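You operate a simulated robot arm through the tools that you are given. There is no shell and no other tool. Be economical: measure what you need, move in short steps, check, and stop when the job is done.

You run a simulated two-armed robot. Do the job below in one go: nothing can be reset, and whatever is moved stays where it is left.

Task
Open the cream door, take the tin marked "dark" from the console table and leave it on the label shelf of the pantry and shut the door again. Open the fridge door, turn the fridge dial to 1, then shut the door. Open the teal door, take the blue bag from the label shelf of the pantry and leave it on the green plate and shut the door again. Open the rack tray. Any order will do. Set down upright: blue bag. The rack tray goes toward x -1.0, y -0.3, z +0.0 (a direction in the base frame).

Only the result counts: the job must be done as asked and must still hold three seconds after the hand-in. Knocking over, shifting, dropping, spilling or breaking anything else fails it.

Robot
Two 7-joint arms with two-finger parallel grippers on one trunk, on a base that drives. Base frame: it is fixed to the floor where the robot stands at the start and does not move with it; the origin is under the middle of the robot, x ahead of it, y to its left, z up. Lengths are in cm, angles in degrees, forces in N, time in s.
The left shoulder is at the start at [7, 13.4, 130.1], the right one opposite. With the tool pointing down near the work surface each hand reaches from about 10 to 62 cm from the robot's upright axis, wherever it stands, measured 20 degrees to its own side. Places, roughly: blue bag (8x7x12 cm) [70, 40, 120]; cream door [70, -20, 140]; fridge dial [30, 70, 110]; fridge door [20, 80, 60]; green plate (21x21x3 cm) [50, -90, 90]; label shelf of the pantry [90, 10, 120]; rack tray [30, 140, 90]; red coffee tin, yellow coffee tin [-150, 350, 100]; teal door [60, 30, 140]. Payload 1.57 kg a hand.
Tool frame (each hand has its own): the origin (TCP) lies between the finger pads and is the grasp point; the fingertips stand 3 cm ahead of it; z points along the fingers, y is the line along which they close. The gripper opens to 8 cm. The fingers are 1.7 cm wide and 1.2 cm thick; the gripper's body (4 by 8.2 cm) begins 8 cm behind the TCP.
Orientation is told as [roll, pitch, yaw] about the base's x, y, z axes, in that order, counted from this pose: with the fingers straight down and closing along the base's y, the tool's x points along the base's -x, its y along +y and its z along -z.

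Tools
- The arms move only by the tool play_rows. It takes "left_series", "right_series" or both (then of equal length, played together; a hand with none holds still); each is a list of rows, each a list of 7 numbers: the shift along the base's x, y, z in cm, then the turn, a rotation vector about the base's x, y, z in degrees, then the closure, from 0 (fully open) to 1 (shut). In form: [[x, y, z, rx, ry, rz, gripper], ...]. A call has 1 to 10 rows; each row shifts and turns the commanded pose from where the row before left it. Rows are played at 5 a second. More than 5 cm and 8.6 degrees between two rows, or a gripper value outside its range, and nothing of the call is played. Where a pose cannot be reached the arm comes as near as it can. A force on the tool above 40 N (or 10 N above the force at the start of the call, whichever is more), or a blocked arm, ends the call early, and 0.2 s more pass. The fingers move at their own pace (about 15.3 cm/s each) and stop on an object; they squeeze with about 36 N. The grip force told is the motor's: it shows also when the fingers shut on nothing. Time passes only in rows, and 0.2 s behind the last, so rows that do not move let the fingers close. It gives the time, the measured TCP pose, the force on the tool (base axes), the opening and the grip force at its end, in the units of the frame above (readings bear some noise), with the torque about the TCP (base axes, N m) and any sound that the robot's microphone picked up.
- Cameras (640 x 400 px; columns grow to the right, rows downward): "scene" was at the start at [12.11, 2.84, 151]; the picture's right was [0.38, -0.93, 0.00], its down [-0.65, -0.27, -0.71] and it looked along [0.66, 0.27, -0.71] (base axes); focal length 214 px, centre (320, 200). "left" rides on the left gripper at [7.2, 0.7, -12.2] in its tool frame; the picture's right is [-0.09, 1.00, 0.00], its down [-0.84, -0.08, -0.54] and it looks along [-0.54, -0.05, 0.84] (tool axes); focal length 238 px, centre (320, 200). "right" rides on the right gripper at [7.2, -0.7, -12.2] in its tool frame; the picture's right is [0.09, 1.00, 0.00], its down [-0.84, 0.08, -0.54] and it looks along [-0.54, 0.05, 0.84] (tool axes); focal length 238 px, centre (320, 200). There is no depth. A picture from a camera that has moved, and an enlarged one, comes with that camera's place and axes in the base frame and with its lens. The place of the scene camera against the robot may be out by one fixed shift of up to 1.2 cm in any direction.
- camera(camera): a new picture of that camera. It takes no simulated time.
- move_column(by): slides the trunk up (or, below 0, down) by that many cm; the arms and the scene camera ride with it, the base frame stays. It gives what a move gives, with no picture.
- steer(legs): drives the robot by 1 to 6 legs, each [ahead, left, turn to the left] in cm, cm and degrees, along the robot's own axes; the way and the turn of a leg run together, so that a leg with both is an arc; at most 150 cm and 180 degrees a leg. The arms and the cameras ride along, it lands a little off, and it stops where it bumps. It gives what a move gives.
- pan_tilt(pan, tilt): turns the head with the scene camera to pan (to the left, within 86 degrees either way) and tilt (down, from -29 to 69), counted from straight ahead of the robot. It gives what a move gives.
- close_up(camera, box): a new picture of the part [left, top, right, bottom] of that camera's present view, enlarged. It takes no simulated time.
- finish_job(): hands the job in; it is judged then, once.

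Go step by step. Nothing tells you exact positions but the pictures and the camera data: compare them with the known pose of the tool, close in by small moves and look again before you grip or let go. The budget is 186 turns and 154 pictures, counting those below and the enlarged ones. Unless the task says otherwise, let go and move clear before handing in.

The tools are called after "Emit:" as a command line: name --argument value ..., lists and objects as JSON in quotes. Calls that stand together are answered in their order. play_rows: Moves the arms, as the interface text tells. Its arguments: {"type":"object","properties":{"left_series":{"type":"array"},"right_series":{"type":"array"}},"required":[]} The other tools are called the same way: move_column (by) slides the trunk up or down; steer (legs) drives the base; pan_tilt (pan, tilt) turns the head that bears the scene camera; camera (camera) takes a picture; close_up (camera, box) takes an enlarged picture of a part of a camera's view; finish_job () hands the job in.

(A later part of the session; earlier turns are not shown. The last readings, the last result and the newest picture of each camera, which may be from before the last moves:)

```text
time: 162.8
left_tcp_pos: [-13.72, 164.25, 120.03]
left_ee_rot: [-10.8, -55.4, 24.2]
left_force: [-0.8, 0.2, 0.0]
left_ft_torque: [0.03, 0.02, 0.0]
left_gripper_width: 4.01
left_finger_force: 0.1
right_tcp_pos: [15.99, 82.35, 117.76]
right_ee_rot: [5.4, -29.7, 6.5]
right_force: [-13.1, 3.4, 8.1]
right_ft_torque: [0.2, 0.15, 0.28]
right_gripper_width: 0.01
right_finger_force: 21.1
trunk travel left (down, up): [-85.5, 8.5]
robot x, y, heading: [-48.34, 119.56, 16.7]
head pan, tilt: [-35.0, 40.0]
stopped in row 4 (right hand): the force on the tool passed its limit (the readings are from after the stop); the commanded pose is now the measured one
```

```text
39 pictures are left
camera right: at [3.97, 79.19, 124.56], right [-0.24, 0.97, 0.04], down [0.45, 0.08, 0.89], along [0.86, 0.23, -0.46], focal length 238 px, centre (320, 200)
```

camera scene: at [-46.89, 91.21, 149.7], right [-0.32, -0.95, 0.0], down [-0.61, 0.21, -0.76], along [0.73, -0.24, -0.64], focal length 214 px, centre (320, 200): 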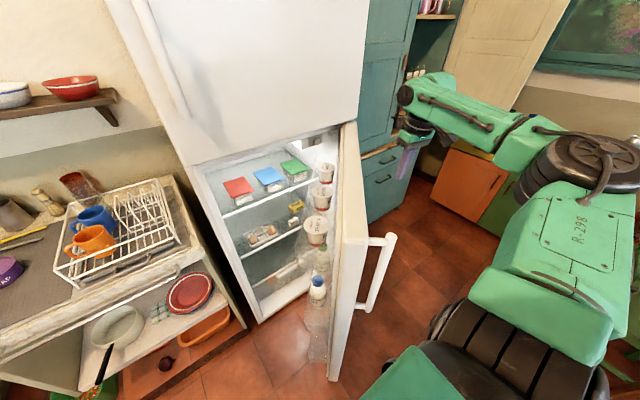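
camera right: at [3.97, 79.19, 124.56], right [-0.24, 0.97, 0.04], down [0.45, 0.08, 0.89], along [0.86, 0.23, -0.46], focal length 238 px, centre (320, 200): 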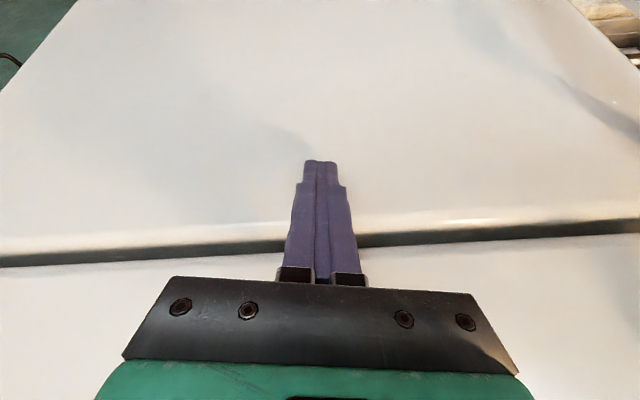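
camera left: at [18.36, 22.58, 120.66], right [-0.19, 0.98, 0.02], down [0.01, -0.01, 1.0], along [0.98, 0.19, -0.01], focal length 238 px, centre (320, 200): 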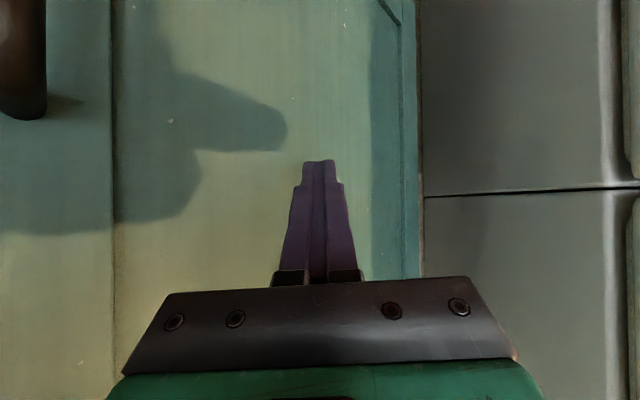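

Emit:
pan_tilt --pan -20 --tilt 38

Emit:
camera --camera "scene"

```text
time: 163.6
left_tcp_pos: [-13.71, 164.2, 119.99]
left_ee_rot: [-10.8, -55.4, 24.2]
left_force: [-0.2, -1.6, 0.3]
left_ft_torque: [0.01, 0.0, 0.03]
left_gripper_width: 4.02
left_finger_force: 0.0
right_tcp_pos: [16.1, 82.36, 117.66]
right_ee_rot: [5.3, -29.8, 6.4]
right_force: [-5.2, 1.4, 2.4]
right_ft_torque: [0.06, 0.12, 0.1]
right_gripper_width: 0.0
right_finger_force: 21.4
trunk travel left (down, up): [-85.5, 8.5]
robot x, y, heading: [-48.58, 119.66, 16.8]
head pan, tilt: [-20.0, 38.0]
```

```text
38 pictures are left
camera scene: at [-35.86, 120.39, 150.04], right [-0.06, -1.0, 0.0], down [-0.61, 0.03, -0.79], along [0.79, -0.05, -0.61], focal length 214 px, centre (320, 200)
```

scene: 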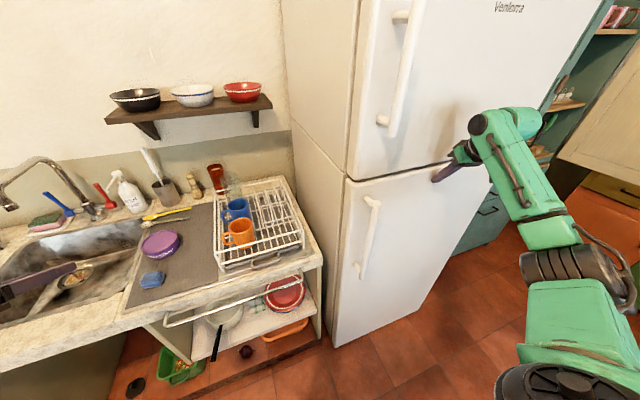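

The fridge is shut with the dial at 1. Next is the rack tray; I back the right hand off and zoom in on the tray handle.

Emit:
play_rows --right_series '[[-4, -1.2, 0, 0, 0, 0, 1], [-4, -1.2, 0, 0, 0, 0, 1], [-4, -1.2, 0, 0, 0, 0, 1]]'

Emit:
close_up --camera "scene" --box '[200, 190, 330, 300]'

```text
time: 164.4
left_tcp_pos: [-13.48, 164.28, 119.99]
left_ee_rot: [-10.7, -55.3, 24.1]
left_force: [-0.5, 0.6, 0.1]
left_ft_torque: [-0.02, 0.04, 0.0]
left_gripper_width: 3.99
left_finger_force: 0.1
right_tcp_pos: [4.16, 78.73, 117.69]
right_ee_rot: [5.4, -29.5, 6.3]
right_force: [0.1, 0.1, 0.4]
right_ft_torque: [0.01, -0.01, 0.0]
right_gripper_width: 0.0
right_finger_force: 21.5
trunk travel left (down, up): [-85.5, 8.5]
robot x, y, heading: [-48.17, 119.99, 16.7]
head pan, tilt: [-20.0, 38.0]
```

```text
3.64 times, centred on (265, 245) of scene
camera zoom: at [-35.58, 120.36, 150.02], right [-0.06, -1.0, 0.0], down [-0.61, 0.03, -0.79], along [0.79, -0.04, -0.62], focal length 780 px, centre (520, 36)
```

zoom: 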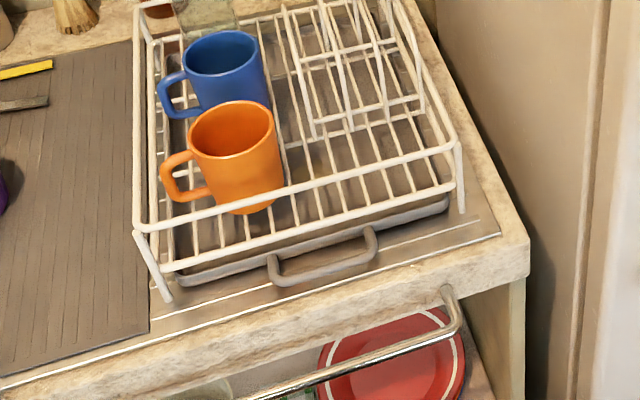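

The tray has a loop handle parallel to the counter edge. I'll grip that bar with the left hand, closing front-to-back; first I reposition the base and re-orient the left hand.

Emit:
steer --legs '[[0, -22, 0]]'

Emit:
play_rows --left_series '[[-1.5, 0, 0, -2.47, 8.2, 0, 0.3], [-1.5, 0, 0, -2.47, 8.2, 0, 0.3], [-1.5, 0, 0, -2.47, 8.2, 0, 0.3], [-1.5, 0, 0, -2.47, 8.2, 0, 0.3], [0, 0, 0, 2.79, 0.84, -8.0, 0.3], [0, 0, 0, 2.79, 0.84, -8.0, 0.3], [0, 0, 0, 2.79, 0.84, -8.0, 0.3], [0, 0, 0, 2.79, 0.84, -8.0, 0.3], [0, 0, 0, 2.79, 0.84, -8.0, 0.3], [0, 0, 0, 2.79, 0.84, -8.0, 0.3]]'

Emit:
camera --camera "left"

```text
time: 166.1
left_tcp_pos: [-7.17, 143.57, 119.74]
left_ee_rot: [-10.8, -55.2, 24.2]
left_force: [-0.7, 0.3, -0.6]
left_ft_torque: [-0.02, -0.03, -0.02]
left_gripper_width: 4.0
left_finger_force: 0.0
right_tcp_pos: [10.23, 58.2, 117.82]
right_ee_rot: [5.3, -29.6, 6.3]
right_force: [0.5, 0.3, 0.4]
right_ft_torque: [0.0, 0.03, -0.01]
right_gripper_width: 0.01
right_finger_force: 20.9
trunk travel left (down, up): [-85.5, 8.5]
robot x, y, heading: [-42.16, 98.74, 16.7]
head pan, tilt: [-20.0, 38.0]
```

```text
time: 168.3
left_tcp_pos: [-13.25, 143.25, 119.72]
left_ee_rot: [10.0, -14.9, -32.1]
left_force: [-0.1, -0.4, -1.1]
left_ft_torque: [-0.03, 0.01, 0.04]
left_gripper_width: 5.59
left_finger_force: 0.1
right_tcp_pos: [10.42, 57.78, 117.64]
right_ee_rot: [5.5, -29.7, 6.3]
right_force: [1.1, -0.2, 0.0]
right_ft_torque: [-0.02, 0.01, -0.03]
right_gripper_width: 0.01
right_finger_force: 21.6
trunk travel left (down, up): [-85.5, 8.5]
robot x, y, heading: [-42.43, 98.65, 16.7]
head pan, tilt: [-20.0, 38.0]
```

```text
36 pictures are left
camera left: at [-22.49, 147.43, 129.7], right [0.56, 0.81, 0.19], down [0.48, -0.5, 0.72], along [0.68, -0.31, -0.67], focal length 238 px, centre (320, 200)
```

left: 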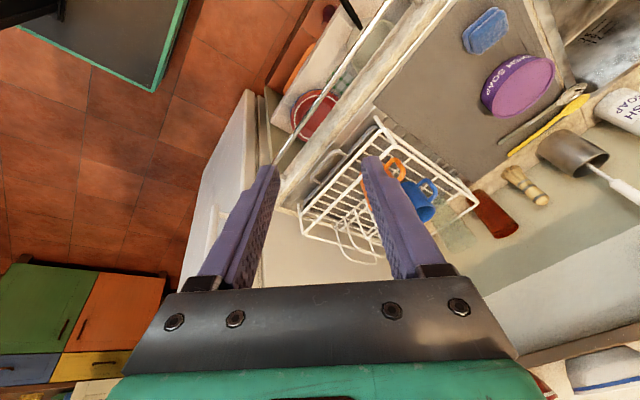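

Rotation works. I finish it while moving over the tray handle.

Emit:
play_rows --left_series '[[3.6, -1.3, -2, 2.65, 0.1, -8.1, 0.3], [3.6, -1.3, -2, 2.65, 0.1, -8.1, 0.3], [3.6, -1.3, -2, 2.65, 0.1, -8.1, 0.3], [3.6, -1.3, -2, 2.65, 0.1, -8.1, 0.3], [3.6, -1.3, -2, 2.65, 0.1, -8.1, 0.3]]'

Emit:
camera --camera "left"

```text
time: 169.5
left_tcp_pos: [5.23, 136.81, 109.76]
left_ee_rot: [17.7, -4.2, -73.9]
left_force: [0.3, -0.4, -0.2]
left_ft_torque: [0.0, 0.02, 0.0]
left_gripper_width: 5.61
left_finger_force: 0.1
right_tcp_pos: [10.46, 57.96, 117.54]
right_ee_rot: [5.5, -29.5, 6.3]
right_force: [0.0, -0.2, -0.1]
right_ft_torque: [0.0, -0.04, -0.02]
right_gripper_width: 0.0
right_finger_force: 21.6
trunk travel left (down, up): [-85.5, 8.5]
robot x, y, heading: [-42.12, 98.73, 16.7]
head pan, tilt: [-20.0, 38.0]
```

```text
35 pictures are left
camera left: at [0.04, 143.66, 121.11], right [0.93, 0.2, 0.31], down [-0.01, -0.83, 0.55], along [0.37, -0.52, -0.77], focal length 238 px, centre (320, 200)
```

left: 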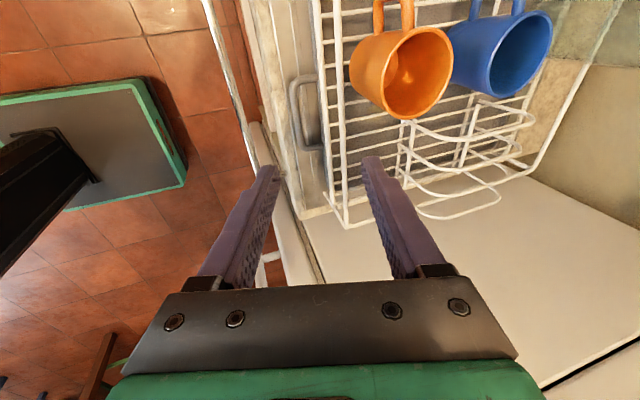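

The loop is visible ahead-right of the fingers, bar near (9.2,136,87.5). I descend part way with a narrower opening and recheck.

Emit:
play_rows --left_series '[[1, -0.4, -4, 0, 0, 0, 0.6], [1, -0.4, -4, 0, 0, 0, 0.6], [0.7, -0.3, -4, 0, 0, 0, 0.6]]'

Emit:
camera --camera "left"

```text
time: 170.3
left_tcp_pos: [7.6, 135.84, 98.07]
left_ee_rot: [17.7, -4.0, -74.3]
left_force: [0.6, -0.9, 0.9]
left_ft_torque: [-0.02, 0.0, 0.0]
left_gripper_width: 3.18
left_finger_force: 0.0
right_tcp_pos: [10.38, 57.96, 117.69]
right_ee_rot: [5.3, -29.6, 6.4]
right_force: [0.1, -0.5, -0.8]
right_ft_torque: [0.0, 0.0, 0.0]
right_gripper_width: 0.02
right_finger_force: 21.2
trunk travel left (down, up): [-85.5, 8.5]
robot x, y, heading: [-42.49, 98.95, 16.5]
head pan, tilt: [-20.0, 38.0]
```

```text
34 pictures are left
camera left: at [2.59, 142.6, 109.34], right [0.93, 0.19, 0.31], down [-0.01, -0.84, 0.55], along [0.36, -0.52, -0.78], focal length 238 px, centre (320, 200)
```

left: 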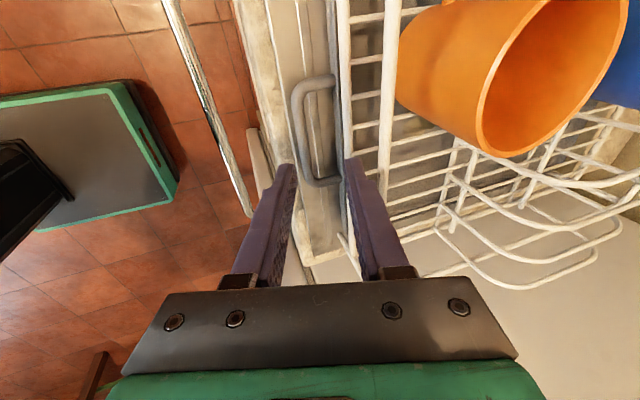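

Bar confirmed at (9.1,135.6); the gap behind is ~3 cm. I go down over the bar.

Emit:
play_rows --left_series '[[0.3, -0.1, -3, 0, 0, 0, 0.6], [0.3, -0.1, -3, 0, 0, 0, 0.6], [0.2, 0, -2.6, 0, 0, 0, 0.6]]'

Emit:
camera --camera "left"

```text
time: 171.0
left_tcp_pos: [8.25, 135.41, 91.85]
left_ee_rot: [18.2, -4.1, -74.3]
left_force: [0.4, 0.6, 0.1]
left_ft_torque: [0.01, -0.01, 0.02]
left_gripper_width: 3.2
left_finger_force: 0.1
right_tcp_pos: [10.12, 57.76, 117.71]
right_ee_rot: [5.4, -29.8, 6.3]
right_force: [-0.4, -0.7, 0.0]
right_ft_torque: [0.03, -0.01, 0.02]
right_gripper_width: 0.0
right_finger_force: 21.0
trunk travel left (down, up): [-85.5, 8.5]
robot x, y, heading: [-42.35, 99.37, 16.8]
head pan, tilt: [-20.0, 38.0]
stopped in row 3 (left hand): the force on the tool passed its limit (the readings are from after the stop); the commanded pose is now the measured one
```

```text
33 pictures are left
camera left: at [3.08, 142.28, 103.08], right [0.93, 0.19, 0.32], down [-0.02, -0.84, 0.55], along [0.37, -0.52, -0.77], focal length 238 px, centre (320, 200)
```

left: 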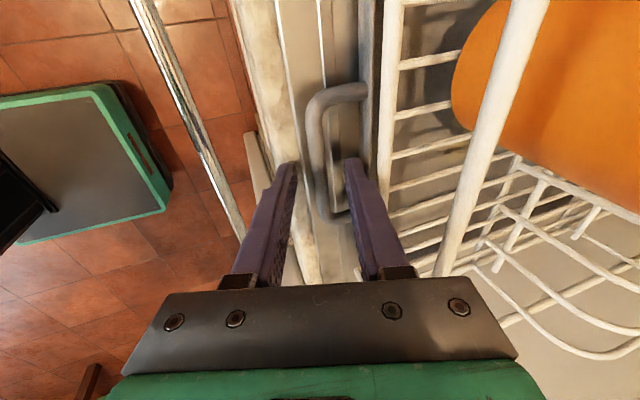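

Fingertips reached the counter surface (higher than assumed), with the bar between the fingers. I rise slightly and close.

Emit:
play_rows --left_series '[[0, 0.5, 0.3, 0, 0, 0, 0.6], [0, 0, 0, 0, 0, 0, 1], [0, 0, 0, 0, 0, 0, 1], [0, 0, 0, 0, 0, 0, 1]]'

Emit:
camera --camera "left"

```text
time: 171.9
left_tcp_pos: [7.45, 135.76, 91.58]
left_ee_rot: [17.1, -4.5, -74.3]
left_force: [-10.2, -2.0, 7.2]
left_ft_torque: [-0.39, 0.26, -0.05]
left_gripper_width: 0.95
left_finger_force: 28.0
right_tcp_pos: [9.99, 57.85, 117.8]
right_ee_rot: [5.6, -29.8, 6.5]
right_force: [-0.6, 0.6, -0.1]
right_ft_torque: [-0.01, -0.04, 0.0]
right_gripper_width: 0.02
right_finger_force: 21.1
trunk travel left (down, up): [-85.5, 8.5]
robot x, y, heading: [-42.62, 98.85, 16.6]
head pan, tilt: [-20.0, 38.0]
stopped in row 4 (left hand): the force on the tool passed its limit (the readings are from after the stop); the commanded pose is now the measured one
```

```text
32 pictures are left
camera left: at [2.55, 142.57, 102.9], right [0.94, 0.19, 0.3], down [-0.01, -0.83, 0.56], along [0.35, -0.53, -0.77], focal length 238 px, centre (320, 200)
```

left: 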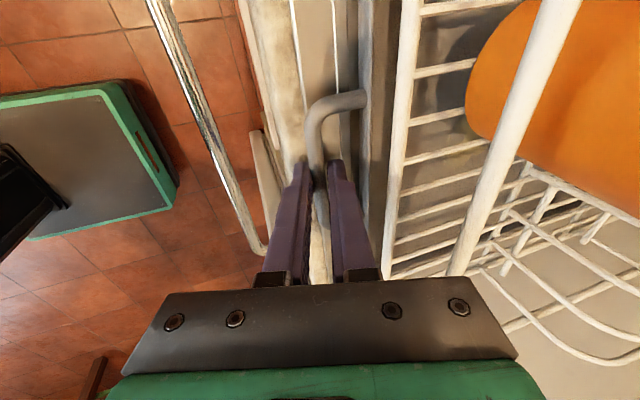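

Gripped (0.95 cm bar). I pull the tray toward (-1,-0.3).

Emit:
play_rows --left_series '[[-1.5, -0.45, 0, 0, 0, 0, 1], [-3, -0.9, 0, 0, 0, 0, 1], [-3, -0.9, 0, 0, 0, 0, 1], [-3, -0.9, 0, 0, 0, 0, 1], [-3, -0.9, 0, 0, 0, 0, 1]]'

Emit:
camera --camera "left"

```text
time: 172.9
left_tcp_pos: [0.78, 136.3, 90.93]
left_ee_rot: [17.4, -5.6, -75.3]
left_force: [4.9, -13.6, 6.1]
left_ft_torque: [0.55, -0.01, 0.37]
left_gripper_width: 0.97
left_finger_force: 27.8
left hand out of reach, approached as far as the arm can: row 2, 3, 4, 5
right_tcp_pos: [10.12, 57.61, 117.67]
right_ee_rot: [5.6, -29.6, 6.2]
right_force: [-0.4, 1.2, 0.9]
right_ft_torque: [0.02, 0.01, 0.01]
right_gripper_width: 0.0
right_finger_force: 21.3
trunk travel left (down, up): [-85.5, 8.5]
robot x, y, heading: [-42.23, 99.01, 16.7]
head pan, tilt: [-20.0, 38.0]
stopped in row 5 (left hand): the force on the tool passed its limit (the readings are from after the stop); the commanded pose is now the measured one
```

```text
31 pictures are left
camera left: at [-4.23, 143.47, 101.97], right [0.94, 0.18, 0.31], down [-0.03, -0.82, 0.57], along [0.35, -0.55, -0.76], focal length 238 px, centre (320, 200)
```

left: 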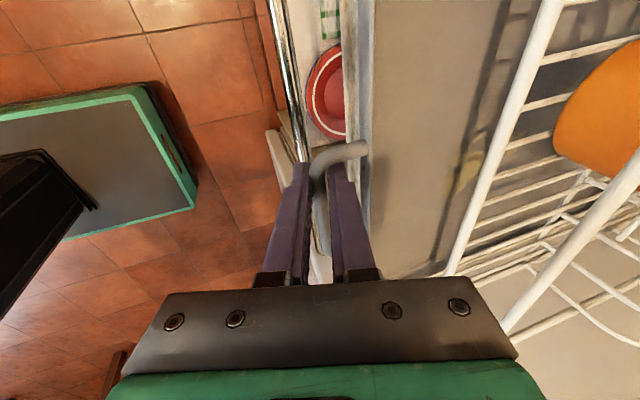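

The tray slides; my arm is at its near limit, so I pull on with the base.

Emit:
steer --legs '[[-10, 0, 0]]'

Emit:
camera --camera "left"

```text
time: 174.0
left_tcp_pos: [-8.92, 133.16, 90.76]
left_ee_rot: [17.1, -5.2, -75.2]
left_force: [8.0, -23.5, -1.6]
left_ft_torque: [0.25, -0.23, 0.22]
left_gripper_width: 0.95
left_finger_force: 28.5
right_tcp_pos: [0.92, 54.34, 117.36]
right_ee_rot: [5.8, -29.4, 6.1]
right_force: [0.2, 0.5, 0.6]
right_ft_torque: [-0.03, 0.01, 0.0]
right_gripper_width: 0.0
right_finger_force: 21.3
trunk travel left (down, up): [-85.5, 8.5]
robot x, y, heading: [-52.39, 95.73, 16.8]
head pan, tilt: [-20.0, 38.0]
```

```text
30 pictures are left
camera left: at [-13.67, 140.34, 101.98], right [0.94, 0.18, 0.3], down [-0.03, -0.82, 0.57], along [0.35, -0.54, -0.77], focal length 238 px, centre (320, 200)
```

left: 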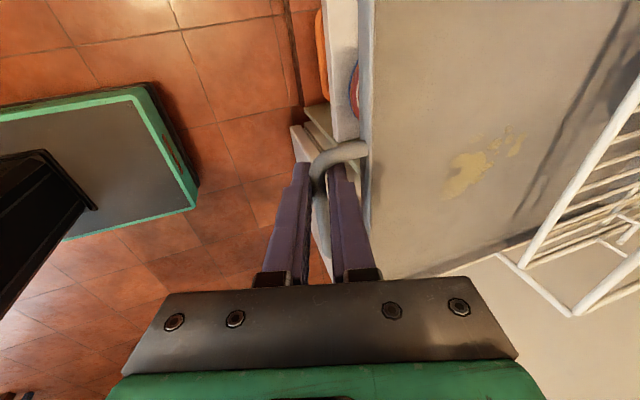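

Emit:
steer --legs '[[-5, 0.7, 0]]'

Emit:
pan_tilt --pan 30 --tilt 42

Emit:
camera --camera "scene"

```text
time: 174.9
left_tcp_pos: [-10.62, 132.67, 91.37]
left_ee_rot: [18.7, -6.0, -75.9]
left_force: [6.2, -7.0, 3.8]
left_ft_torque: [0.55, 0.04, 0.62]
left_gripper_width: 0.97
left_finger_force: 28.2
right_tcp_pos: [-2.36, 54.06, 117.68]
right_ee_rot: [5.6, -29.6, 6.0]
right_force: [-0.3, 0.6, 0.3]
right_ft_torque: [0.02, -0.01, -0.03]
right_gripper_width: 0.05
right_finger_force: 21.3
trunk travel left (down, up): [-85.5, 8.5]
robot x, y, heading: [-54.72, 95.61, 16.4]
head pan, tilt: [-20.0, 38.0]
stopped in leg 1: the force on the tool passed its limit (the readings are from after the stop); the commanded pose is now the measured one
```

```text
time: 176.1
left_tcp_pos: [-10.65, 132.75, 91.43]
left_ee_rot: [18.6, -5.8, -75.8]
left_force: [9.1, -8.9, 5.3]
left_ft_torque: [-0.94, -0.32, 0.01]
left_gripper_width: 1.0
left_finger_force: 27.8
right_tcp_pos: [-2.34, 54.03, 117.56]
right_ee_rot: [5.6, -29.6, 6.0]
right_force: [0.8, -0.6, -0.5]
right_ft_torque: [-0.01, -0.01, 0.03]
right_gripper_width: 0.0
right_finger_force: 21.2
trunk travel left (down, up): [-85.5, 8.5]
robot x, y, heading: [-54.62, 95.56, 16.1]
head pan, tilt: [30.0, 42.0]
```

```text
29 pictures are left
camera scene: at [-44.51, 102.29, 149.43], right [0.72, -0.69, 0.0], down [-0.46, -0.48, -0.74], along [0.51, 0.54, -0.67], focal length 214 px, centre (320, 200)
```

scene: 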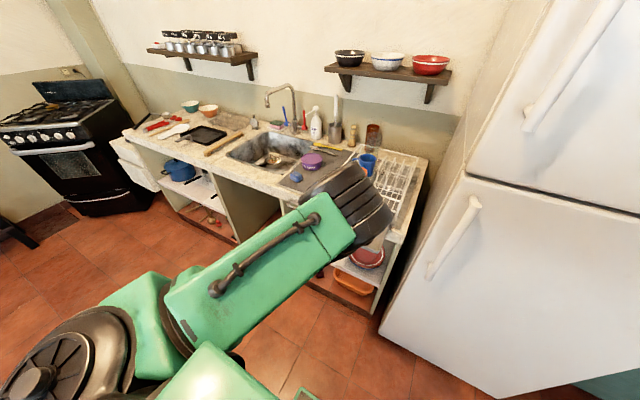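

The tray reached its stop (~18 cm out). I release and lift the hand clear.

Emit:
play_rows --left_series '[[0, 0, 0, 0, 0, 0, 0.8], [0, 0, 0, 0, 0, 0, 0.55], [0, 0, 0, 0, 0, 0, 0.55], [-0.7, 0, 2, 0, 0, 0, 0.55], [-1.2, 0, 4, 0, 0, 0, 0.55], [-1.2, 0, 4, 0, 0, 0, 0.55], [-1.2, 0, 4, 0, 0, 0, 0.55], [-1.2, 0, 4, 0, 0, 0, 0.55]]'

Emit:
camera --camera "left"

```text
time: 177.9
left_tcp_pos: [-16.69, 134.88, 109.18]
left_ee_rot: [17.9, -7.4, -74.2]
left_force: [-0.9, 0.3, -0.2]
left_ft_torque: [-0.01, 0.0, 0.02]
left_gripper_width: 3.58
left_finger_force: 0.0
left hand out of reach, approached as far as the arm can: row 4, 5
right_tcp_pos: [-2.49, 54.37, 117.78]
right_ee_rot: [5.4, -29.7, 6.1]
right_force: [-0.6, -0.8, 0.1]
right_ft_torque: [-0.01, -0.02, 0.01]
right_gripper_width: 0.0
right_finger_force: 20.8
trunk travel left (down, up): [-85.5, 8.5]
robot x, y, heading: [-54.7, 95.62, 16.3]
head pan, tilt: [30.0, 42.0]
```

```text
28 pictures are left
camera left: at [-21.89, 142.22, 119.92], right [0.93, 0.21, 0.31], down [-0.02, -0.8, 0.59], along [0.38, -0.56, -0.74], focal length 238 px, centre (320, 200)
```

left: 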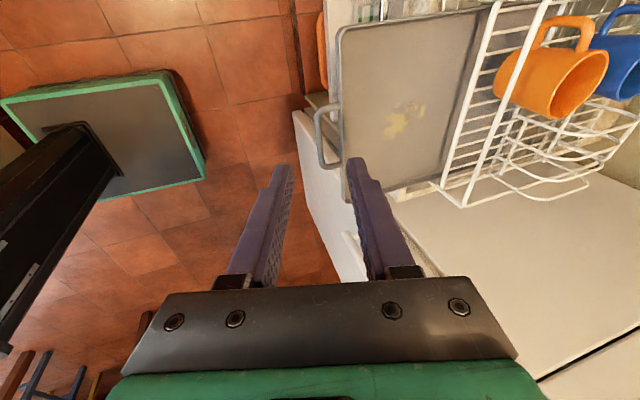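

The tray is open and stays. Now I drive down the aisle toward the console table and turn to face it.

Emit:
steer --legs '[[0, 140, 0], [0, 0, 90]]'

Emit:
pan_tilt --pan 0 --tilt 20

Emit:
camera --camera "scene"

```text
time: 188.7
left_tcp_pos: [-130.2, 273.55, 109.6]
left_ee_rot: [18.6, -7.5, 11.9]
left_force: [-0.9, -0.6, -0.1]
left_ft_torque: [0.04, -0.01, -0.04]
left_gripper_width: 3.6
left_finger_force: 0.1
right_tcp_pos: [-49.25, 282.6, 117.71]
right_ee_rot: [5.5, -29.6, 92.7]
right_force: [-0.5, -0.6, -0.3]
right_ft_torque: [-0.01, 0.03, -0.01]
right_gripper_width: 0.0
right_finger_force: 21.0
trunk travel left (down, up): [-85.5, 8.5]
robot x, y, heading: [-93.23, 232.93, 103.0]
head pan, tilt: [30.0, 42.0]
```

```text
time: 189.7
left_tcp_pos: [-130.36, 273.61, 109.57]
left_ee_rot: [18.6, -7.8, 12.3]
left_force: [0.5, 0.4, 0.5]
left_ft_torque: [-0.04, 0.01, 0.0]
left_gripper_width: 3.6
left_finger_force: 0.0
right_tcp_pos: [-49.12, 282.57, 117.74]
right_ee_rot: [5.5, -29.6, 92.7]
right_force: [0.4, -0.5, 0.0]
right_ft_torque: [-0.01, -0.01, -0.01]
right_gripper_width: 0.0
right_finger_force: 21.4
trunk travel left (down, up): [-85.5, 8.5]
robot x, y, heading: [-93.39, 232.86, 103.0]
head pan, tilt: [0.0, 20.0]
```

```text
27 pictures are left
camera scene: at [-97.05, 246.32, 152.85], right [0.97, 0.23, 0.0], down [0.08, -0.33, -0.94], along [-0.21, 0.92, -0.34], focal length 214 px, centre (320, 200)
```

scene: 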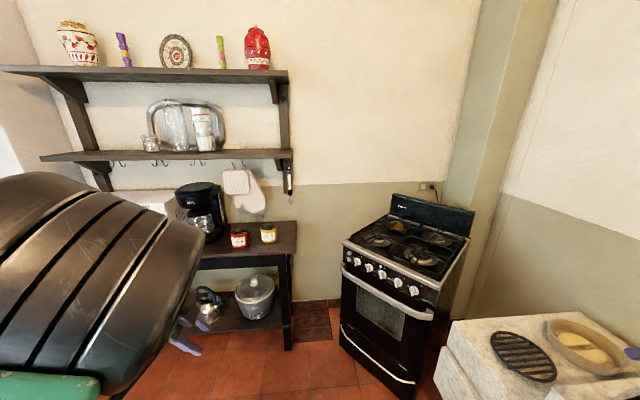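

Two coffee tins (red, yellow) stand at the right end of the table. I zoom to read their labels.

Emit:
close_up --camera "scene" --box '[215, 210, 305, 260]'

```text
7.11 times, centred on (260, 235) of scene
camera zoom: at [-97.05, 246.32, 152.85], right [0.97, 0.23, 0.0], down [0.08, -0.33, -0.94], along [-0.21, 0.92, -0.34], focal length 1525 px, centre (747, -49)
```

zoom: 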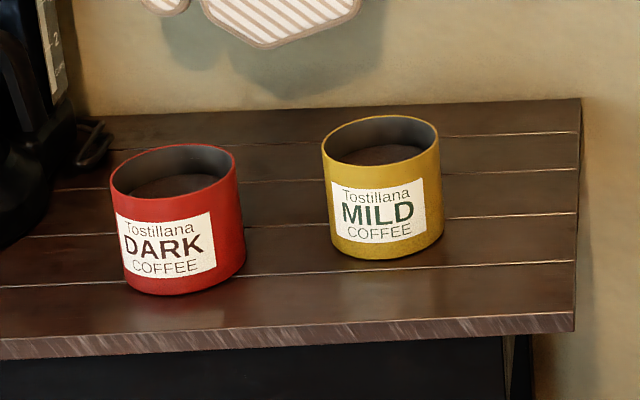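

The red tin is "DARK" (open-topped, keep level). I raise the left hand out of the way, approach the table, and look with the right hand's camera.

Emit:
play_rows --left_series '[[0, 0, 4.5, 0, 0, 0, 0.5], [0, 0, 4.5, 0, 0, 0, 0.5], [0, 0, 4.5, 0, 0, 0, 0.5], [0, 0, 4.5, 0, 0, 0, 0.5]]'

Emit:
steer --legs '[[0, 0, 3.7], [0, 60, 0], [45, 0, 0]]'

Emit:
pan_tilt --pan -15 --tilt 35

Emit:
camera --camera "scene"

Emit:
camera --camera "right"

```text
time: 190.7
left_tcp_pos: [-130.02, 273.63, 126.85]
left_ee_rot: [17.9, -8.2, 12.2]
left_force: [-0.6, -0.2, -0.6]
left_ft_torque: [0.03, -0.03, 0.01]
left_gripper_width: 3.99
left_finger_force: 0.1
right_tcp_pos: [-49.09, 282.53, 117.78]
right_ee_rot: [5.6, -29.6, 92.7]
right_force: [-0.5, -0.3, 0.6]
right_ft_torque: [0.02, 0.0, 0.0]
right_gripper_width: 0.0
right_finger_force: 21.1
trunk travel left (down, up): [-85.5, 8.5]
robot x, y, heading: [-93.25, 233.02, 103.3]
head pan, tilt: [0.0, 20.0]
```

```text
time: 196.9
left_tcp_pos: [-204.63, 297.6, 127.1]
left_ee_rot: [18.2, -8.1, 16.5]
left_force: [-0.3, 0.0, 0.1]
left_ft_torque: [0.0, 0.01, 0.0]
left_gripper_width: 4.01
left_finger_force: 0.0
right_tcp_pos: [-124.32, 312.51, 117.75]
right_ee_rot: [5.5, -29.7, 96.8]
right_force: [-0.8, -0.1, 0.6]
right_ft_torque: [-0.01, 0.0, 0.02]
right_gripper_width: 0.0
right_finger_force: 21.0
trunk travel left (down, up): [-85.5, 8.5]
robot x, y, heading: [-164.9, 259.76, 106.8]
head pan, tilt: [0.0, 20.0]
```

```text
time: 197.7
left_tcp_pos: [-204.73, 297.77, 126.77]
left_ee_rot: [17.8, -8.1, 16.6]
left_force: [-0.1, -0.4, -0.2]
left_ft_torque: [0.01, 0.01, -0.01]
left_gripper_width: 4.0
left_finger_force: 0.1
right_tcp_pos: [-124.51, 312.71, 117.71]
right_ee_rot: [5.5, -29.7, 97.1]
right_force: [-0.1, -0.2, -0.4]
right_ft_torque: [-0.03, 0.0, 0.02]
right_gripper_width: 0.0
right_finger_force: 22.0
trunk travel left (down, up): [-85.5, 8.5]
robot x, y, heading: [-165.0, 259.7, 107.2]
head pan, tilt: [-15.0, 35.0]
```

```text
25 pictures are left
camera scene: at [-167.7, 273.04, 150.79], right [0.99, 0.11, 0.0], down [0.06, -0.54, -0.84], along [-0.09, 0.83, -0.54], focal length 214 px, centre (320, 200)
```

scene: 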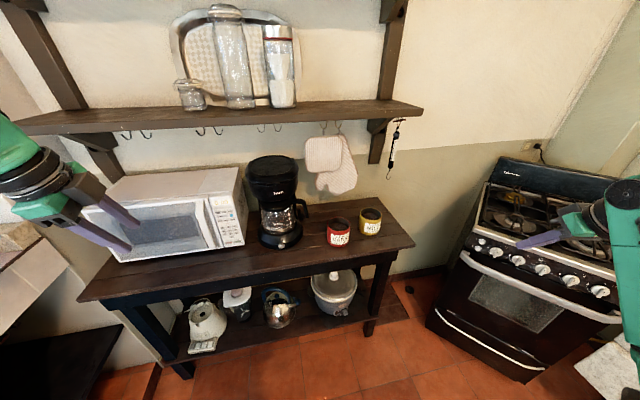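

```text
24 pictures are left
camera right: at [-121.16, 300.66, 124.53], right [-0.97, -0.24, 0.04], down [-0.08, 0.45, 0.89], along [-0.23, 0.86, -0.46], focal length 238 px, centre (320, 200)
```

right: 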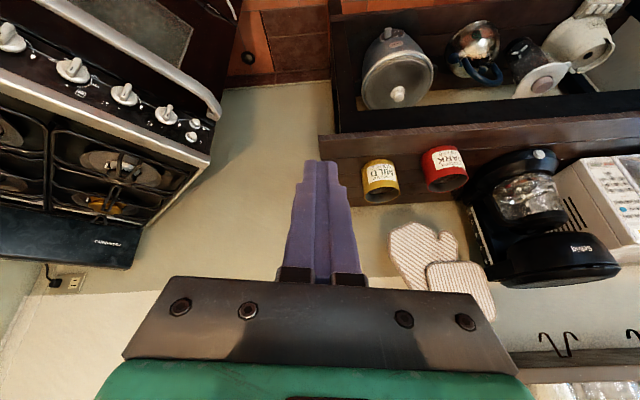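

Triangulation puts the red tin at about (-167,343,90). I move closer and bring the right hand's camera over it to measure its size.

Emit:
steer --legs '[[16, 0, 0]]'

Emit:
play_rows --right_series '[[-4.4, -0.2, 0, 0, 0, 0, 0], [-4.4, -0.2, 0, 0, 0, 0, 0], [-4.4, -0.2, 0, 0, 0, 0, 0], [-4.4, -0.2, 0, 0, 0, 0, 0], [-4.4, -0.2, 0, 0, 0, 0, 0], [-4.4, -0.2, 0, 0, 0, 0, 0]]'

Emit:
camera --camera "right"

```text
time: 199.1
left_tcp_pos: [-209.51, 312.78, 126.95]
left_ee_rot: [18.1, -8.1, 16.6]
left_force: [-0.1, 0.2, 0.9]
left_ft_torque: [0.03, 0.05, 0.0]
left_gripper_width: 3.99
left_finger_force: 0.1
right_tcp_pos: [-129.19, 327.76, 117.88]
right_ee_rot: [5.6, -29.7, 97.0]
right_force: [0.6, 0.2, 0.8]
right_ft_torque: [0.01, 0.0, -0.01]
right_gripper_width: 0.0
right_finger_force: 21.2
trunk travel left (down, up): [-85.5, 8.5]
robot x, y, heading: [-169.96, 275.55, 107.3]
head pan, tilt: [-15.0, 35.0]
```

```text
time: 200.5
left_tcp_pos: [-209.68, 313.18, 126.75]
left_ee_rot: [17.8, -8.1, 16.7]
left_force: [0.1, 0.2, 0.1]
left_ft_torque: [-0.05, -0.01, -0.03]
left_gripper_width: 4.02
left_finger_force: 0.2
right_tcp_pos: [-155.62, 327.01, 117.62]
right_ee_rot: [5.4, -29.6, 96.9]
right_force: [0.4, -0.6, 0.1]
right_ft_torque: [0.02, -0.01, -0.03]
right_gripper_width: 8.0
right_finger_force: 0.0
trunk travel left (down, up): [-85.5, 8.5]
robot x, y, heading: [-169.53, 275.0, 107.3]
head pan, tilt: [-15.0, 35.0]
```

```text
23 pictures are left
camera right: at [-152.45, 315.07, 124.42], right [-0.97, -0.25, 0.04], down [-0.08, 0.45, 0.89], along [-0.23, 0.86, -0.46], focal length 238 px, centre (320, 200)
```

right: 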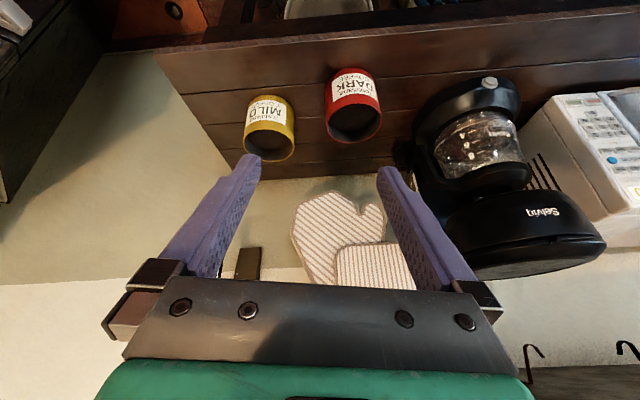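

The tin is ~9.3 cm wide, more than the gripper opens, so I'll grip its rim with one finger inside. For a later clear placement behind the label rack I want the rim side on the robot's left, so I re-approach at a 45° heading from the front right.

Emit:
steer --legs '[[-3, -38, 0], [0, 0, 44.4]]'

Emit:
play_rows --right_series '[[0, 0, 0, -5.7, -5.7, 0, 0.5], [0, 0, 0, -5.7, -5.7, 0, 0.5], [0, 0, 0, -5.7, -5.7, 0, 0.5]]'

Emit:
camera --camera "right"

```text
time: 205.0
left_tcp_pos: [-188.27, 281.72, 126.87]
left_ee_rot: [18.0, -8.1, 61.8]
left_force: [0.0, -0.3, 0.4]
left_ft_torque: [0.02, 0.0, -0.01]
left_gripper_width: 4.0
left_finger_force: 0.0
right_tcp_pos: [-160.2, 329.78, 117.53]
right_ee_rot: [5.5, -29.6, 142.3]
right_force: [0.5, 0.2, 0.5]
right_ft_torque: [0.01, 0.01, 0.02]
right_gripper_width: 8.0
right_finger_force: 0.1
trunk travel left (down, up): [-85.5, 8.5]
robot x, y, heading: [-132.97, 283.39, 152.2]
head pan, tilt: [-15.0, 35.0]
```

```text
time: 205.8
left_tcp_pos: [-188.41, 281.61, 126.88]
left_ee_rot: [17.9, -8.1, 61.9]
left_force: [0.6, 0.6, 0.4]
left_ft_torque: [0.03, 0.01, -0.02]
left_gripper_width: 4.02
left_finger_force: 0.1
right_tcp_pos: [-160.24, 329.74, 117.58]
right_ee_rot: [8.4, -5.4, 141.3]
right_force: [-0.4, 0.2, 0.6]
right_ft_torque: [0.0, -0.01, 0.0]
right_gripper_width: 3.99
right_finger_force: 0.1
trunk travel left (down, up): [-85.5, 8.5]
robot x, y, heading: [-133.05, 283.54, 152.6]
head pan, tilt: [-15.0, 35.0]
```

```text
22 pictures are left
camera right: at [-152.23, 326.39, 128.69], right [-0.53, -0.83, 0.14], down [-0.61, 0.49, 0.62], along [-0.59, 0.25, -0.77], focal length 238 px, centre (320, 200)
```

right: 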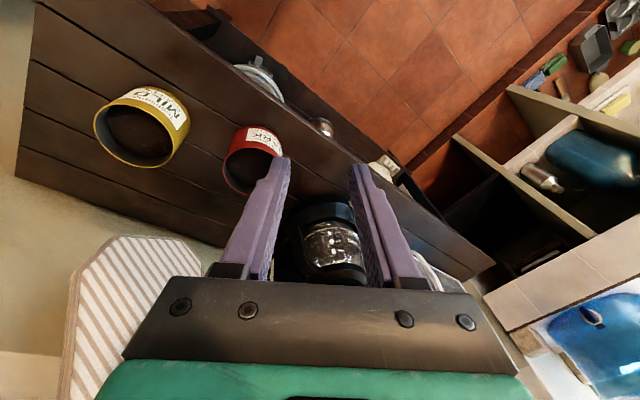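

I tilted the wrong way for this heading; I correct tilt, roll and yaw, lower the trunk, and hover near the tin's rim.

Emit:
move_column --by -12

Emit:
play_rows --right_series '[[-0.67, 1, 0, 4.4, 5.8, 1.45, 0.5], [-0.67, 1, 0, 4.4, 5.8, 1.45, 0.5], [-0.67, 1, 0, 4.4, 5.8, 1.45, 0.5], [-0.67, 1, 0, 4.4, 5.8, 1.45, 0.5], [-0.67, 1, 0, 4.4, 5.8, 1.45, 0.5], [-0.67, 1, 0, 4.4, 5.8, 1.45, 0.5], [-0.67, 1, 0, 4.4, 5.8, 1.45, 0.5]]'

Emit:
camera --camera "right"

```text
time: 207.3
left_tcp_pos: [-188.5, 281.6, 114.96]
left_ee_rot: [17.9, -8.2, 61.9]
left_force: [0.0, 0.0, 0.5]
left_ft_torque: [-0.01, -0.03, -0.01]
left_gripper_width: 4.02
left_finger_force: 0.1
right_tcp_pos: [-160.19, 329.72, 105.65]
right_ee_rot: [8.4, -5.6, 141.3]
right_force: [-0.8, -0.7, 0.0]
right_ft_torque: [-0.02, 0.01, 0.02]
right_gripper_width: 4.02
right_finger_force: 0.0
trunk travel left (down, up): [-73.5, 20.5]
robot x, y, heading: [-133.33, 283.06, 152.5]
head pan, tilt: [-15.0, 35.0]
```

```text
time: 208.9
left_tcp_pos: [-188.33, 281.64, 114.93]
left_ee_rot: [17.9, -8.1, 61.9]
left_force: [0.2, -0.5, 1.0]
left_ft_torque: [-0.03, 0.02, -0.02]
left_gripper_width: 3.99
left_finger_force: 0.0
right_tcp_pos: [-165.04, 336.82, 105.52]
right_ee_rot: [2.8, -56.5, 155.4]
right_force: [0.1, -0.5, -0.2]
right_ft_torque: [-0.05, 0.04, 0.01]
right_gripper_width: 3.97
right_finger_force: 0.1
trunk travel left (down, up): [-73.5, 20.5]
robot x, y, heading: [-133.54, 283.03, 152.4]
head pan, tilt: [-15.0, 35.0]
```

```text
21 pictures are left
camera right: at [-151.68, 332.0, 106.06], right [-0.33, -0.94, -0.05], down [-0.03, -0.04, 1.0], along [-0.94, 0.33, -0.01], focal length 238 px, centre (320, 200)
```

right: 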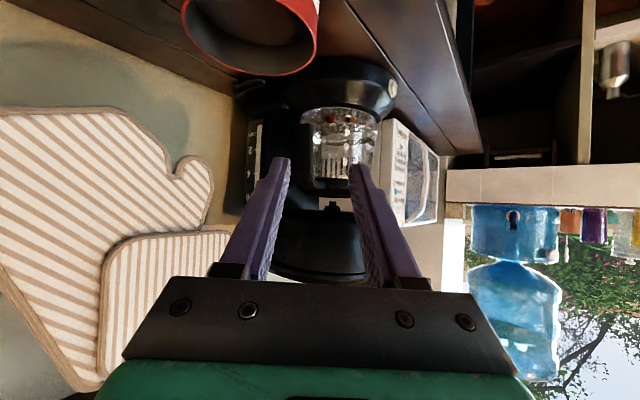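

The rim centre is at about (-165.9,342,95); the hand hovers right above its left rim point. I descend so one finger goes inside the rim.

Emit:
play_rows --right_series '[[-0.35, 0.1, -3.2, 0, 0, 0, 0.5], [-0.35, 0.1, -3.2, 0, 0, 0, 0.5], [-0.35, 0.1, -2.0, 0, 0, 0, 0.5]]'

Emit:
camera --camera "right"

```text
time: 209.7
left_tcp_pos: [-188.41, 281.6, 114.81]
left_ee_rot: [17.8, -8.2, 61.8]
left_force: [0.1, -1.5, -0.4]
left_ft_torque: [-0.01, -0.01, 0.0]
left_gripper_width: 4.0
left_finger_force: 0.0
right_tcp_pos: [-166.23, 336.95, 97.22]
right_ee_rot: [2.8, -56.3, 155.4]
right_force: [0.5, -0.3, -0.3]
right_ft_torque: [0.0, 0.02, -0.02]
right_gripper_width: 4.0
right_finger_force: 0.0
trunk travel left (down, up): [-73.5, 20.5]
robot x, y, heading: [-133.52, 283.15, 152.3]
head pan, tilt: [-15.0, 35.0]
```

```text
20 pictures are left
camera right: at [-152.85, 332.16, 97.71], right [-0.33, -0.94, -0.05], down [-0.03, -0.04, 1.0], along [-0.94, 0.33, -0.02], focal length 238 px, centre (320, 200)
```

right: 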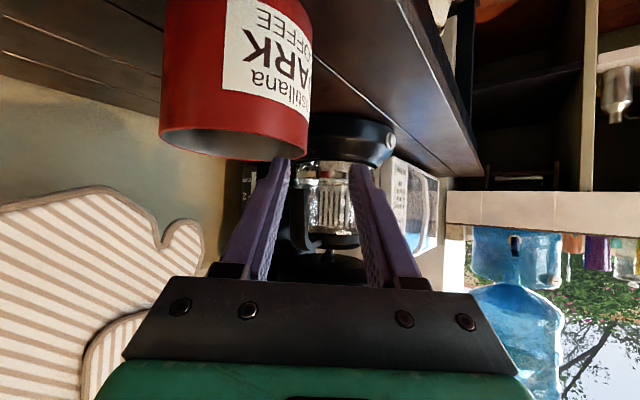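

The rim wall lies between the fingers' lines. I shift 0.7 cm toward the tin, descend ~2.8 cm and close.

Emit:
play_rows --right_series '[[0.25, 0.6, -1.4, 0, 0, 0, 0.5], [0, 0, -1.4, 0, 0, 0, 0.5], [0, 0, 0, 0, 0, 0, 0.8], [0, 0, 0, 0, 0, 0, 1], [0, 0, 0, 0, 0, 0, 1]]'

Emit:
camera --camera "right"

```text
time: 210.9
left_tcp_pos: [-188.34, 281.43, 114.85]
left_ee_rot: [18.1, -8.1, 61.9]
left_force: [0.8, -0.5, -0.8]
left_ft_torque: [0.02, -0.02, -0.01]
left_gripper_width: 4.0
left_finger_force: 0.0
right_tcp_pos: [-165.76, 337.65, 94.5]
right_ee_rot: [2.8, -56.4, 155.5]
right_force: [0.8, 4.6, 8.5]
right_ft_torque: [0.47, -0.28, 0.09]
right_gripper_width: 0.57
right_finger_force: 25.7
trunk travel left (down, up): [-73.5, 20.5]
robot x, y, heading: [-133.29, 282.8, 152.8]
head pan, tilt: [-15.0, 35.0]
```

```text
19 pictures are left
camera right: at [-152.47, 332.88, 95.06], right [-0.33, -0.94, -0.05], down [-0.03, -0.04, 1.0], along [-0.94, 0.33, -0.01], focal length 238 px, centre (320, 200)
```

right: 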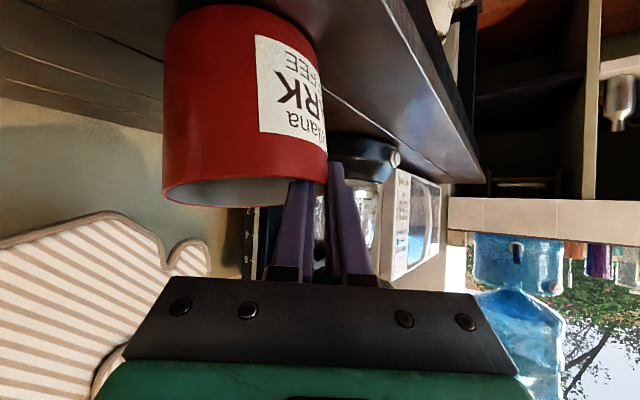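

The rim is gripped (0.6 cm). I lift slowly and check that the tin stays level.

Emit:
play_rows --right_series '[[0, 0, 0.6, 0, 0, 0, 1], [0, 0, 0.8, 0, 0, 0, 1], [0, 0, 1, 0, 0, 0, 1], [0, 0, 1.5, 0, 0, 0, 1], [0, 0, 0, 0, 0, 0, 1]]'

Emit:
camera --camera "right"

```text
time: 212.1
left_tcp_pos: [-188.33, 281.51, 114.88]
left_ee_rot: [17.9, -8.1, 61.9]
left_force: [0.4, 0.6, 0.3]
left_ft_torque: [-0.02, -0.02, -0.01]
left_gripper_width: 4.03
left_finger_force: 0.1
right_tcp_pos: [-165.72, 337.69, 98.18]
right_ee_rot: [3.0, -56.3, 155.1]
right_force: [-0.1, -0.2, -1.2]
right_ft_torque: [-0.12, -0.01, -0.02]
right_gripper_width: 0.33
right_finger_force: 24.0
trunk travel left (down, up): [-73.5, 20.5]
robot x, y, heading: [-133.22, 282.97, 152.5]
head pan, tilt: [-15.0, 35.0]
```

```text
18 pictures are left
camera right: at [-152.32, 332.9, 98.82], right [-0.33, -0.94, -0.05], down [-0.03, -0.04, 1.0], along [-0.94, 0.33, -0.02], focal length 238 px, centre (320, 200)
```

right: 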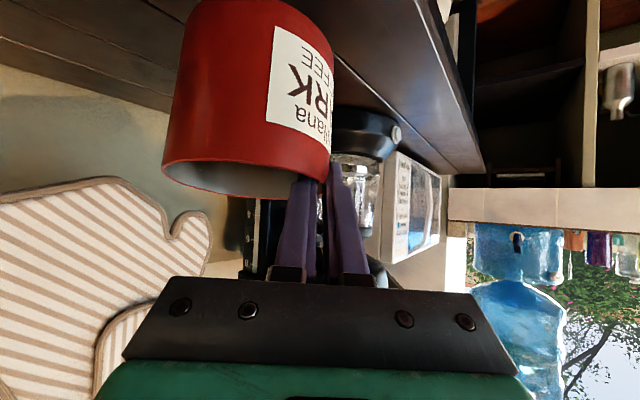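

The tin is lifted (light, ~0.13 kg) but sags ~10° to the right; I roll the hand to level it and lift further.

Emit:
play_rows --right_series '[[0, 0, 1, 3.7, -1.45, 0, 1], [0, 0, 1, 3.7, -1.45, 0, 1], [0, 0, 2, 0, 0, 0, 1], [0, 0, 2, 0, 0, 0, 1], [0, 0, 2, 0, 0, 0, 1]]'

Emit:
camera --camera "right"

```text
time: 213.3
left_tcp_pos: [-188.45, 281.58, 114.8]
left_ee_rot: [17.9, -8.1, 61.9]
left_force: [-0.4, 0.6, 0.2]
left_ft_torque: [-0.01, 0.0, -0.02]
left_gripper_width: 3.99
left_finger_force: 0.0
right_tcp_pos: [-165.9, 337.66, 106.25]
right_ee_rot: [-11.2, -56.0, 167.0]
right_force: [-0.1, 0.3, -1.9]
right_ft_torque: [-0.14, -0.02, -0.02]
right_gripper_width: 0.32
right_finger_force: 24.5
trunk travel left (down, up): [-73.5, 20.5]
robot x, y, heading: [-133.03, 283.23, 152.6]
head pan, tilt: [-15.0, 35.0]
```

```text
17 pictures are left
camera right: at [-152.64, 332.81, 106.95], right [-0.32, -0.93, -0.18], down [-0.08, -0.17, 0.98], along [-0.94, 0.33, -0.02], focal length 238 px, centre (320, 200)
```

right: 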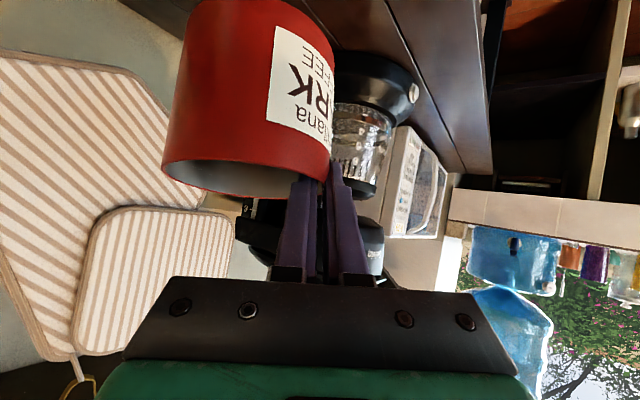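

The tin is now level and rigid in the grip. I raise the trunk, back away from the table, turn toward the pantry heading and drive up the aisle in stages.

Emit:
move_column --by 18

Emit:
steer --legs '[[-25, 0, 0], [0, 0, -135.9]]'

Emit:
camera --camera "right"

```text
time: 215.3
left_tcp_pos: [-188.48, 281.75, 132.83]
left_ee_rot: [17.8, -8.1, 62.0]
left_force: [0.6, 0.7, -0.7]
left_ft_torque: [0.0, 0.02, 0.0]
left_gripper_width: 3.98
left_finger_force: 0.1
right_tcp_pos: [-165.88, 337.8, 124.11]
right_ee_rot: [-11.2, -55.9, 167.0]
right_force: [-0.4, 0.0, -2.6]
right_ft_torque: [-0.15, 0.03, -0.04]
right_gripper_width: 0.31
right_finger_force: 24.2
trunk travel left (down, up): [-91.5, 2.5]
robot x, y, heading: [-132.98, 282.93, 152.6]
head pan, tilt: [-15.0, 35.0]
```

```text
time: 222.8
left_tcp_pos: [-69.72, 308.12, 132.86]
left_ee_rot: [17.9, -8.1, -77.8]
left_force: [0.2, -0.9, 0.0]
left_ft_torque: [0.0, 0.01, 0.02]
left_gripper_width: 3.99
left_finger_force: 0.1
right_tcp_pos: [-50.62, 250.79, 124.26]
right_ee_rot: [-11.3, -55.9, 27.4]
right_force: [1.1, -0.5, -2.8]
right_ft_torque: [0.11, 0.1, -0.01]
right_gripper_width: 0.26
right_finger_force: 23.6
trunk travel left (down, up): [-91.5, 2.5]
robot x, y, heading: [-110.63, 271.35, 13.0]
head pan, tilt: [-15.0, 35.0]
```

```text
16 pictures are left
camera right: at [-63.94, 245.81, 124.93], right [-0.35, 0.92, -0.19], down [-0.05, 0.18, 0.98], along [0.93, 0.35, -0.02], focal length 238 px, centre (320, 200)
```

right: 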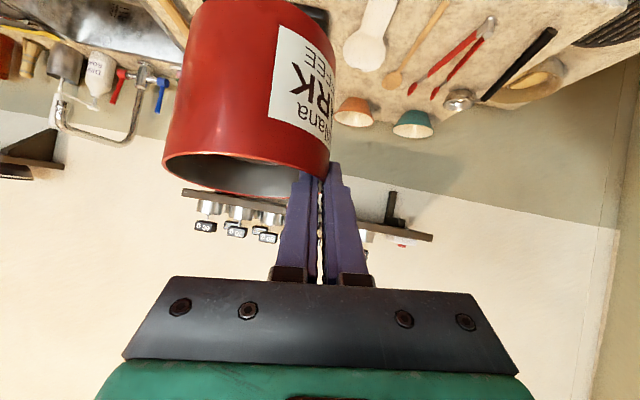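

Still well held. I fix the heading and drive up the aisle.

Emit:
steer --legs '[[0, 0, 3.6], [-2, -140, 0]]'

```text
time: 230.0
left_tcp_pos: [-36.49, 179.52, 132.81]
left_ee_rot: [17.9, -8.2, -75.4]
left_force: [-0.2, -0.5, 0.0]
left_ft_torque: [-0.02, -0.01, -0.02]
left_gripper_width: 4.0
left_finger_force: 0.1
right_tcp_pos: [-14.99, 123.02, 124.35]
right_ee_rot: [-11.2, -55.9, 29.9]
right_force: [-0.1, -0.1, -1.9]
right_ft_torque: [0.06, 0.09, 0.01]
right_gripper_width: 0.26
right_finger_force: 23.5
trunk travel left (down, up): [-91.5, 2.5]
robot x, y, heading: [-76.19, 141.05, 15.1]
head pan, tilt: [-15.0, 35.0]
```

Emit:
steer --legs '[[0, 0, 1.6], [2, -140, 0]]'

Emit:
pan_tilt --pan -20 --tilt 25

Emit:
camera --camera "scene"

```text
time: 237.4
left_tcp_pos: [5.17, 48.58, 132.98]
left_ee_rot: [17.9, -8.3, -72.8]
left_force: [0.4, -0.3, -0.1]
left_ft_torque: [0.0, -0.02, -0.04]
left_gripper_width: 4.0
left_finger_force: 0.1
right_tcp_pos: [29.41, -6.91, 124.11]
right_ee_rot: [-11.3, -55.9, 32.4]
right_force: [0.1, 0.0, -3.3]
right_ft_torque: [0.06, 0.09, -0.04]
right_gripper_width: 0.25
right_finger_force: 23.8
trunk travel left (down, up): [-91.5, 2.5]
robot x, y, heading: [-32.26, 7.93, 17.8]
head pan, tilt: [-15.0, 35.0]
```

```text
time: 238.1
left_tcp_pos: [5.25, 48.47, 132.88]
left_ee_rot: [17.9, -8.1, -72.6]
left_force: [-0.5, -0.4, -0.4]
left_ft_torque: [0.01, 0.02, 0.02]
left_gripper_width: 3.99
left_finger_force: 0.0
right_tcp_pos: [29.31, -7.04, 124.11]
right_ee_rot: [-11.2, -55.9, 32.4]
right_force: [1.0, -0.4, -2.1]
right_ft_torque: [0.06, 0.09, -0.04]
right_gripper_width: 0.25
right_finger_force: 23.5
trunk travel left (down, up): [-91.5, 2.5]
robot x, y, heading: [-32.37, 8.08, 17.8]
head pan, tilt: [-20.0, 25.0]
```

```text
15 pictures are left
camera scene: at [-18.86, 9.02, 158.03], right [-0.04, -1.0, 0.0], down [-0.42, 0.02, -0.91], along [0.91, -0.03, -0.42], focal length 214 px, centre (320, 200)
```

scene: 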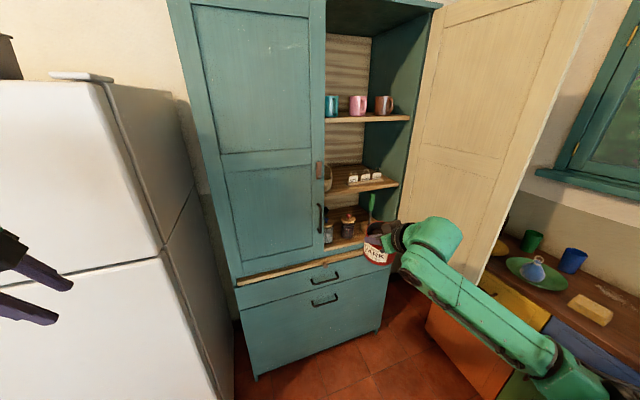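

Back at the pantry. I zoom on the shelf to re-measure the free spot behind the label rack.

Emit:
close_up --camera "scene" --box '[310, 100, 420, 200]'

```text
4.00 times, centred on (365, 150) of scene
camera zoom: at [-18.86, 9.02, 158.03], right [-0.04, -1.0, 0.0], down [-0.42, 0.02, -0.91], along [0.91, -0.03, -0.42], focal length 858 px, centre (140, 400)
```

zoom: 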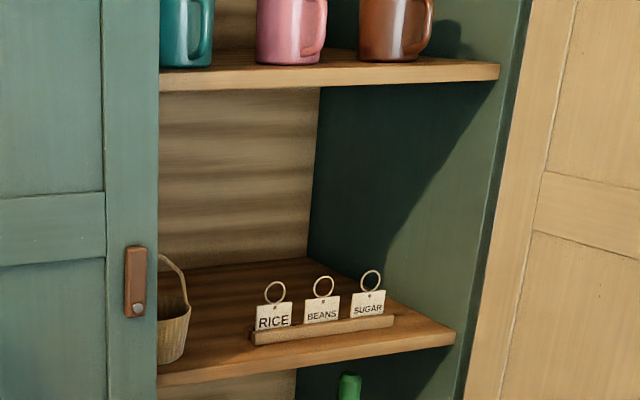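

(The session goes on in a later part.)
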